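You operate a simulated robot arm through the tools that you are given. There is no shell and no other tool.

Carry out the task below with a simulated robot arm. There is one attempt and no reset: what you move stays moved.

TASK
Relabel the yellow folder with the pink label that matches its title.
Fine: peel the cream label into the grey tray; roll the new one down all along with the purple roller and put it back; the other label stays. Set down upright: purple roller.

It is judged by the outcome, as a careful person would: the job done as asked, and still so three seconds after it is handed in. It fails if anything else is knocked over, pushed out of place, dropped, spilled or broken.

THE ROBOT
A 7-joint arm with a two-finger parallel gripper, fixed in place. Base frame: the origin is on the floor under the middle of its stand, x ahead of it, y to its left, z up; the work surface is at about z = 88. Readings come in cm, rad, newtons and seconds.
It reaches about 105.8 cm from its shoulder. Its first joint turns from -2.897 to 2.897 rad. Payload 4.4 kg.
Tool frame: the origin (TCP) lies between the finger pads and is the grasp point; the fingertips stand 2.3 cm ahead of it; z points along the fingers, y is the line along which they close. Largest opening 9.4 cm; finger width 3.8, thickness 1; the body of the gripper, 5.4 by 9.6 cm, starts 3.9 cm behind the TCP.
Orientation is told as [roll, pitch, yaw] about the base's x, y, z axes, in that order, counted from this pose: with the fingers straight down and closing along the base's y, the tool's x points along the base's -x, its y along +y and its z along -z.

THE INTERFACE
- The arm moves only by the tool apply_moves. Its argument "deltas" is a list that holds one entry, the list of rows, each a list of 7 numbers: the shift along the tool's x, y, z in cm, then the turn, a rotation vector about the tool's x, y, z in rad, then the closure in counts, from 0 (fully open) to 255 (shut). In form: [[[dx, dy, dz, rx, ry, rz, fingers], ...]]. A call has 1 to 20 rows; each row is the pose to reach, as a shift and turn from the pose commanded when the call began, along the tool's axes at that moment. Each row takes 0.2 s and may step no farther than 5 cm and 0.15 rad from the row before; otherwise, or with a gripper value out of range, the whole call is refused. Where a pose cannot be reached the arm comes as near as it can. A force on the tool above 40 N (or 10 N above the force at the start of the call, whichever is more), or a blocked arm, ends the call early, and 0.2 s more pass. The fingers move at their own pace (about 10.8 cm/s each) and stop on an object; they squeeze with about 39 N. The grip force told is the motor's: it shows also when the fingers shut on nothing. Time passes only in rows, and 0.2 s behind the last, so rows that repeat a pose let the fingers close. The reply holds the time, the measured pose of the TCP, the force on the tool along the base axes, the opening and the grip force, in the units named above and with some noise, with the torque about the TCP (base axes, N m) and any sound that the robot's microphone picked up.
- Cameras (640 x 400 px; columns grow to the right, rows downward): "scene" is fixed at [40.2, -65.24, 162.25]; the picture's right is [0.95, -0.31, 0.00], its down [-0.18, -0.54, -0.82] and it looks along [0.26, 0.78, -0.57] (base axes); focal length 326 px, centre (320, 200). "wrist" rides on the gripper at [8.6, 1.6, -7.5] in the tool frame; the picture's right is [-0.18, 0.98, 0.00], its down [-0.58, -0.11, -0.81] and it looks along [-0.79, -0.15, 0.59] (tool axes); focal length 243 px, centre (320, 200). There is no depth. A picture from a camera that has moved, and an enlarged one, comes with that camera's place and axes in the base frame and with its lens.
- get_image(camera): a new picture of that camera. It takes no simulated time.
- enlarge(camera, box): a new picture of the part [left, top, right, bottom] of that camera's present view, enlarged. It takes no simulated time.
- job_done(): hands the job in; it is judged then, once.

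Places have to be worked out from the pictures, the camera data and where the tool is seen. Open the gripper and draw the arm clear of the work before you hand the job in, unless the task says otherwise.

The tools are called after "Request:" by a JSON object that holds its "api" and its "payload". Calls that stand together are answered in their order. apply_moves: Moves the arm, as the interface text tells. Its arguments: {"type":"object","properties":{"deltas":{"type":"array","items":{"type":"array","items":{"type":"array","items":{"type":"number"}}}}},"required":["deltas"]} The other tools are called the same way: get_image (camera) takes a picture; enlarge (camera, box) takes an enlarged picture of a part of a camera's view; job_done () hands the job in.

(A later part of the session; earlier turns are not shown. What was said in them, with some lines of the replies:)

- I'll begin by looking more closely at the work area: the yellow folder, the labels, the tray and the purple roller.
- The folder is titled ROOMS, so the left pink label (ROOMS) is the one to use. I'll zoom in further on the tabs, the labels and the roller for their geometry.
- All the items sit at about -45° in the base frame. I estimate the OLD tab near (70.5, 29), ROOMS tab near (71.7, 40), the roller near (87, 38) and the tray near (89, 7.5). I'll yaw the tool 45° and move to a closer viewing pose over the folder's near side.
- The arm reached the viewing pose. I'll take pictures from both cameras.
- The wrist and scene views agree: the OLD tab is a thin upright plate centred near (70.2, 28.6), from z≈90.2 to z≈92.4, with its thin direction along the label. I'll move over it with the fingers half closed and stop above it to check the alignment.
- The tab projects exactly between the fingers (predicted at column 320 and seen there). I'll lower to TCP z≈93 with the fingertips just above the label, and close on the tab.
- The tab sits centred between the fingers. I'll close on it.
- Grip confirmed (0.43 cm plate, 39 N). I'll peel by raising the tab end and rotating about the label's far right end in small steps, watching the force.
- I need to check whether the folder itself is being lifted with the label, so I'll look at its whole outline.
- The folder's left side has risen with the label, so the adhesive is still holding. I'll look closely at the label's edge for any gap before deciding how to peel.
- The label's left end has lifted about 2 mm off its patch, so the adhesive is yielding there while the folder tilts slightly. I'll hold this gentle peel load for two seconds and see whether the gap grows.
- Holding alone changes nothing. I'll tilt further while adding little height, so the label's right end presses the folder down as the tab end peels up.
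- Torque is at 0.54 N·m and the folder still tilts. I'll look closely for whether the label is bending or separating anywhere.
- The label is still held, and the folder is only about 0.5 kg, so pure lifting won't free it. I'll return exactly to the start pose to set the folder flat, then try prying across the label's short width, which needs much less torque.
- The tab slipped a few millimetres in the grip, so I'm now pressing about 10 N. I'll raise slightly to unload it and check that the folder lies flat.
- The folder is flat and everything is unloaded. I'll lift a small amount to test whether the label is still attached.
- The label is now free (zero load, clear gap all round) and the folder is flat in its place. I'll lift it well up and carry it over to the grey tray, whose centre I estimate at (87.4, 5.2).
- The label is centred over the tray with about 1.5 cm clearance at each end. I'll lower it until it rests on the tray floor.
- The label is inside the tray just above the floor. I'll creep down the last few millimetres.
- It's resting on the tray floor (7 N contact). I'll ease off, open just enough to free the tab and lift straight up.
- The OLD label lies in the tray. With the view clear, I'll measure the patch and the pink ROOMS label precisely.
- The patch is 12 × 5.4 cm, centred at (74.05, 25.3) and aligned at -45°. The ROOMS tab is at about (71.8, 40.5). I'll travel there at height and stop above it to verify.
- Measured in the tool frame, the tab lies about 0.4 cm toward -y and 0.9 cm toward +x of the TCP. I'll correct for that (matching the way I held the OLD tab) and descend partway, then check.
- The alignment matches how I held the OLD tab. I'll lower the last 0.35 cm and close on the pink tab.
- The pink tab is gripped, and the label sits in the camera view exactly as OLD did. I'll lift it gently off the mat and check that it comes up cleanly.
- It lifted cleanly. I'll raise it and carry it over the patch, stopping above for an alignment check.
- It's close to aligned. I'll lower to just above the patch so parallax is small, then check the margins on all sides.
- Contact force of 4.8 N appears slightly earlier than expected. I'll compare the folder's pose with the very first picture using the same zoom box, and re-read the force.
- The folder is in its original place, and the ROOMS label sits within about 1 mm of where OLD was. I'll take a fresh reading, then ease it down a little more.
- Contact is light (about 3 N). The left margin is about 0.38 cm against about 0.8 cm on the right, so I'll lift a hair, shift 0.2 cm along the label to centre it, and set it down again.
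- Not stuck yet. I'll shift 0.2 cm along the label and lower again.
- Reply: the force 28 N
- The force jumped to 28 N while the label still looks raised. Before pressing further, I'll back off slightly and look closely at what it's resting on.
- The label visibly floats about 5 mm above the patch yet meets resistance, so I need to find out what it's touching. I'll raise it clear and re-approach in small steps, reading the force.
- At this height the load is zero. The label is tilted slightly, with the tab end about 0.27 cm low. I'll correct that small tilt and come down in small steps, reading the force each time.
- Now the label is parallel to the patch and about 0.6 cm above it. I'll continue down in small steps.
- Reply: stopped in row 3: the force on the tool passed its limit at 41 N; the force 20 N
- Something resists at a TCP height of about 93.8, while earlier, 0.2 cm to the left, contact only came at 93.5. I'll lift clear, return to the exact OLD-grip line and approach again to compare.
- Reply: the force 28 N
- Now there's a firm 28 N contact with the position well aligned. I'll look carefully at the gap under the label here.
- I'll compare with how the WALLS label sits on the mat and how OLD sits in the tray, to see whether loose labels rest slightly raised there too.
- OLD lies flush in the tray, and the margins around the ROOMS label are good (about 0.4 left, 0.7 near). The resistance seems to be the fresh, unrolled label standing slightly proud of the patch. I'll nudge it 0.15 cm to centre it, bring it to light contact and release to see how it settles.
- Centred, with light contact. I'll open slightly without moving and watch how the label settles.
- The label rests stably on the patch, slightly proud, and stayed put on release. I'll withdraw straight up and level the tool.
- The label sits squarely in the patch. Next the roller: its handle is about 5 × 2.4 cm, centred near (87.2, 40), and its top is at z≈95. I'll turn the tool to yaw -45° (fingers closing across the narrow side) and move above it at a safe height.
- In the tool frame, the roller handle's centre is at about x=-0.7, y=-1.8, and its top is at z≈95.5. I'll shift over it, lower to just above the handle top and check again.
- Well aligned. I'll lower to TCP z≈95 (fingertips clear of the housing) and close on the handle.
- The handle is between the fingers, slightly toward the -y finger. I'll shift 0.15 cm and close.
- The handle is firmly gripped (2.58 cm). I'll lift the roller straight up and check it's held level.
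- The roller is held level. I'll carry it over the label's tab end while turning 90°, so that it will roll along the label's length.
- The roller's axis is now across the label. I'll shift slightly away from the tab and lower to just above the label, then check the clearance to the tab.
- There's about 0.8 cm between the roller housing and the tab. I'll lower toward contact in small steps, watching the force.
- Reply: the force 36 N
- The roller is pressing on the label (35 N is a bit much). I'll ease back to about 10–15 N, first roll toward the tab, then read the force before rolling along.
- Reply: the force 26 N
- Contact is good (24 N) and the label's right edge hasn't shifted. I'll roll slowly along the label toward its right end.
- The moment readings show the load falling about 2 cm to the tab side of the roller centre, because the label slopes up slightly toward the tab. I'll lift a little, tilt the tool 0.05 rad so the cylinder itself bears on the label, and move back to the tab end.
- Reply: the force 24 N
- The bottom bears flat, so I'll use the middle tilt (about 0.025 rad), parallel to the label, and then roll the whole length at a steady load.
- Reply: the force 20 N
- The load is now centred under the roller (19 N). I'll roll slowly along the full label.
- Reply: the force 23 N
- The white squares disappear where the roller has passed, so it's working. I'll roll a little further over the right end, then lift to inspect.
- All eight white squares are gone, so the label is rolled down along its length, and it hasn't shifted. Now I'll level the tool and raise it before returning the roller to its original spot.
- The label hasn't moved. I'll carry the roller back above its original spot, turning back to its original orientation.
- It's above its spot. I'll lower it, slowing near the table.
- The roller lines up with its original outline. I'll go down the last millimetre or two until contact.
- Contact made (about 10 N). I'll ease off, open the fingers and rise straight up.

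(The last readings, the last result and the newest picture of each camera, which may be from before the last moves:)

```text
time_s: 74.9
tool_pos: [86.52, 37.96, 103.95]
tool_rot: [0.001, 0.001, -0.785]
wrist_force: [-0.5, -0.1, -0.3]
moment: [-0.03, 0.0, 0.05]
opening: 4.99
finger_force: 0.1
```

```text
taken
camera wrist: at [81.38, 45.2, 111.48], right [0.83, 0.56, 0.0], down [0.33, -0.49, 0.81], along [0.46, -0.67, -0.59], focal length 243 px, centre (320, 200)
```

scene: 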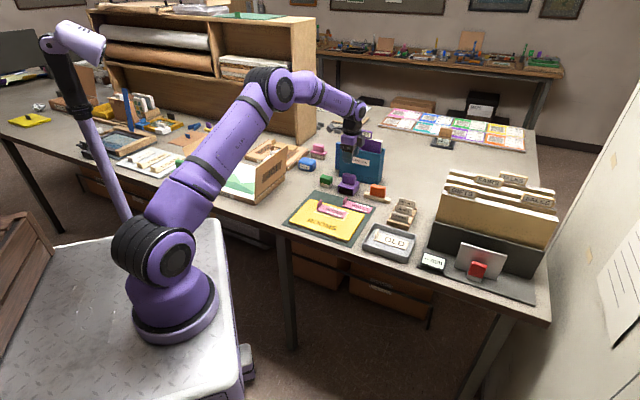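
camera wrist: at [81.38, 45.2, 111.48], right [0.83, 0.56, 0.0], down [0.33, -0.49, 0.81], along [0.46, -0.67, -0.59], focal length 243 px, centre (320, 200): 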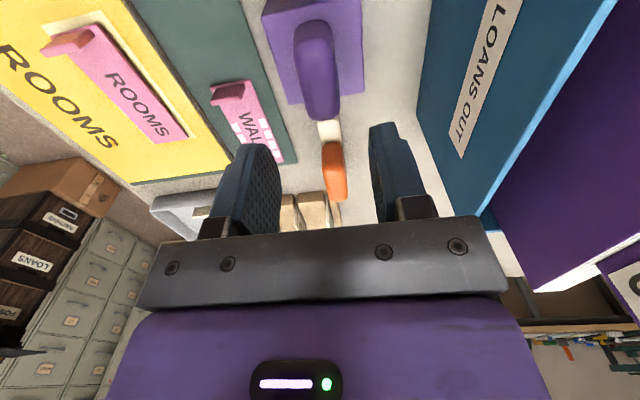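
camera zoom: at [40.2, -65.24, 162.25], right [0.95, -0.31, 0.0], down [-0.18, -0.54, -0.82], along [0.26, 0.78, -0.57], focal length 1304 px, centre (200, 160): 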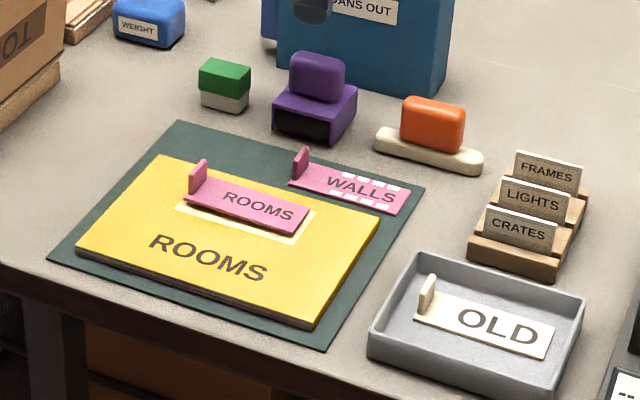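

The roller is back and upright, matching the first picture. I'll inspect the relabelled folder closely from both cameras.

Request:
{"api": "enlarge", "payload": {"camera": "wrist", "box": [20, 0, 220, 160]}}

Request:
{"api": "enlarge", "payload": {"camera": "scene", "box": [308, 196, 356, 226]}}

```text
2.50 times, centred on (120, 80) of wrist
camera zoom: at [81.38, 45.2, 111.48], right [0.83, 0.56, 0.0], down [0.33, -0.49, 0.81], along [0.46, -0.67, -0.59], focal length 606 px, centre (820, 500)
```

zoom: 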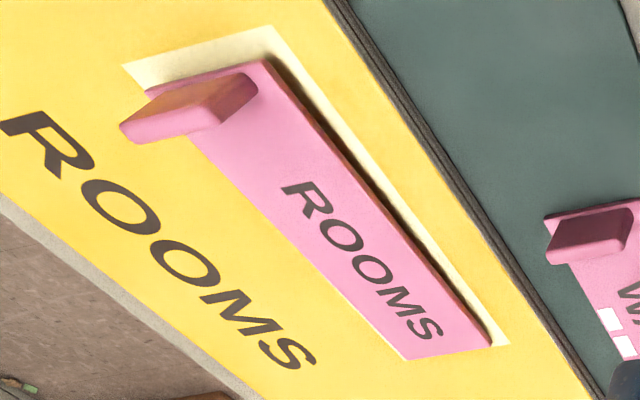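

```text
13.33 times, centred on (332, 211) of scene
camera zoom: at [40.2, -65.24, 162.25], right [0.95, -0.31, 0.0], down [-0.18, -0.54, -0.82], along [0.26, 0.78, -0.57], focal length 4346 px, centre (160, 53)
```

zoom: 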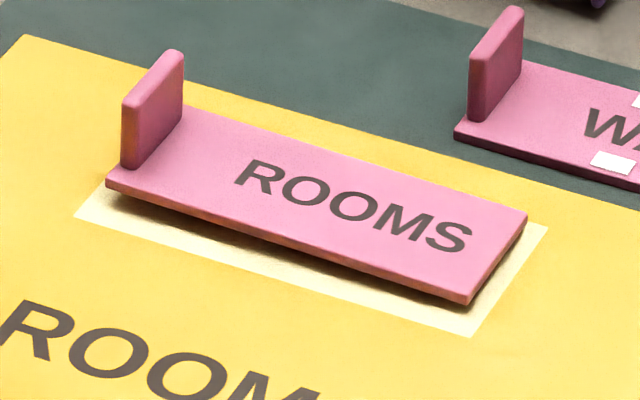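

The ROOMS label lies square in the patch with every spot rolled. WALLS, the tray, the roller and the folder all match their original places. I'll raise the arm, open the gripper and retract toward the starting pose, clear of the work.

Request:
{"api": "apply_moves", "payload": {"deltas": [[[0, 0, -4, 0, 0, 0, 120], [0, 0, -8, 0, 0, 0, 120], [0, 0, -12, 0, 0, 0, 60], [0, 0, -16, 0, 0, 0, 0], [3.27, -3.02, -16.3, 0, 0, -0.087, 0], [6.53, -6.04, -16.6, 0, 0, -0.174, 0], [9.8, -9.07, -17, 0, 0, -0.262, 0], [13.07, -12.09, -17.3, 0, 0, -0.349, 0], [16.33, -15.11, -17.6, 0, 0, -0.436, 0], [19.6, -18.13, -18, 0, 0, -0.523, 0], [22.87, -21.16, -18.3, 0, 0, -0.611, 0], [26.13, -24.18, -18.5, 0, 0, -0.698, 0], [29.4, -27.2, -18.5, 0, 0, -0.785, 0], [29.4, -27.2, -18.5, 0, 0, -0.785, 0]]]}}

Request:
{"api": "get_image", "payload": {"camera": "scene"}}

Request:
{"api": "enlarge", "payload": {"camera": "scene", "box": [270, 160, 430, 260]}}

Request:
{"api": "enlarge", "payload": {"camera": "wrist", "box": [200, 60, 440, 240]}}

```text
time_s: 77.9
tool_pos: [46.31, 39.55, 122.49]
tool_rot: [0.001, -0.002, 0.0]
wrist_force: [0.3, -0.3, 1.0]
moment: [0.03, 0.03, 0.01]
opening: 9.4
finger_force: 0.0
```

```text
taken
```

scene: 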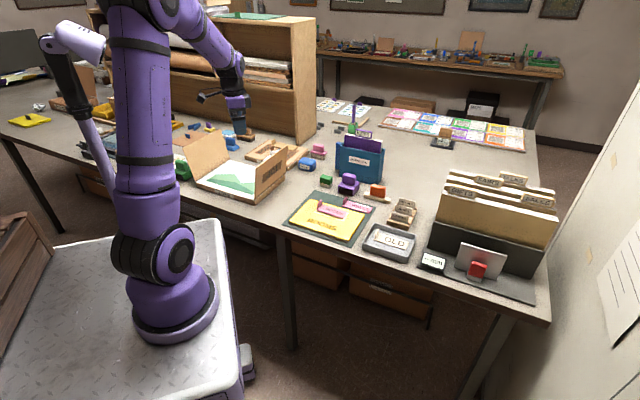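

```text
4.00 times, centred on (350, 210) of scene
camera zoom: at [40.2, -65.24, 162.25], right [0.95, -0.31, 0.0], down [-0.18, -0.54, -0.82], along [0.26, 0.78, -0.57], focal length 1304 px, centre (200, 160)
```

zoom: 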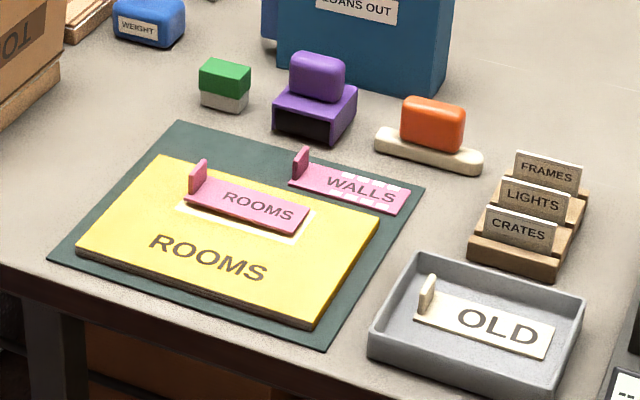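

```text
2.22 times, centred on (320, 150) of wrist
camera zoom: at [37.59, 41.07, 129.91], right [0.18, 0.98, 0.0], down [0.58, -0.11, 0.81], along [0.79, -0.15, -0.59], focal length 539 px, centre (320, 311)
```

zoom: 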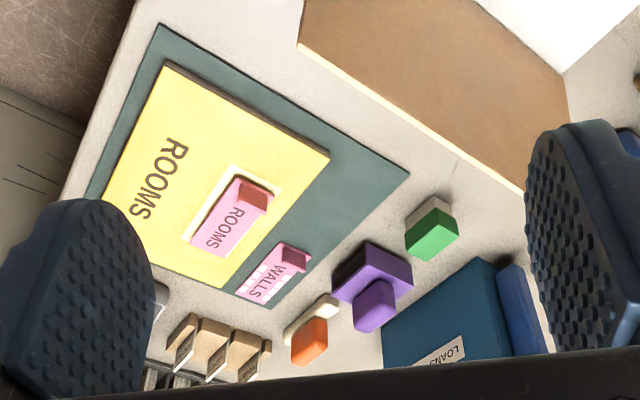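

Everything matches the goal. ROOMS is on the folder inside the patch and fully rolled, OLD is in the grey tray, WALLS is untouched, and the roller is back upright in its place. The arm is clear with the gripper open, so I'm handing the job in.

Request:
{"api": "job_done", "payload": {}}

```text
The job is handed in.
```

The yellow ROOMS folder now carries the pink ROOMS label, and I've handed the job in. I haven't seen the verdict.

- **Cream label:** OLD is peeled off and lying in the grey tray.
- **New label:** ROOMS sits centred on the folder's cream patch. I ran the purple roller along it until all its white squares had disappeared. It looks about half a centimetre proud of the folder, and pressing with the roller at up to 35 N did not bring it lower. It has not moved since I set it down.
- **Roller:** it is back where it stood, upright.
- **Other label:** WALLS was not touched.

The folder's tab side lifted a couple of centimetres while I was peeling, because the old label held more firmly than the folder's weight. I set it back down flat, and it is within about 2 mm of where it started. In the last pictures everything else looks unmoved, and the arm is clear with the gripper open.
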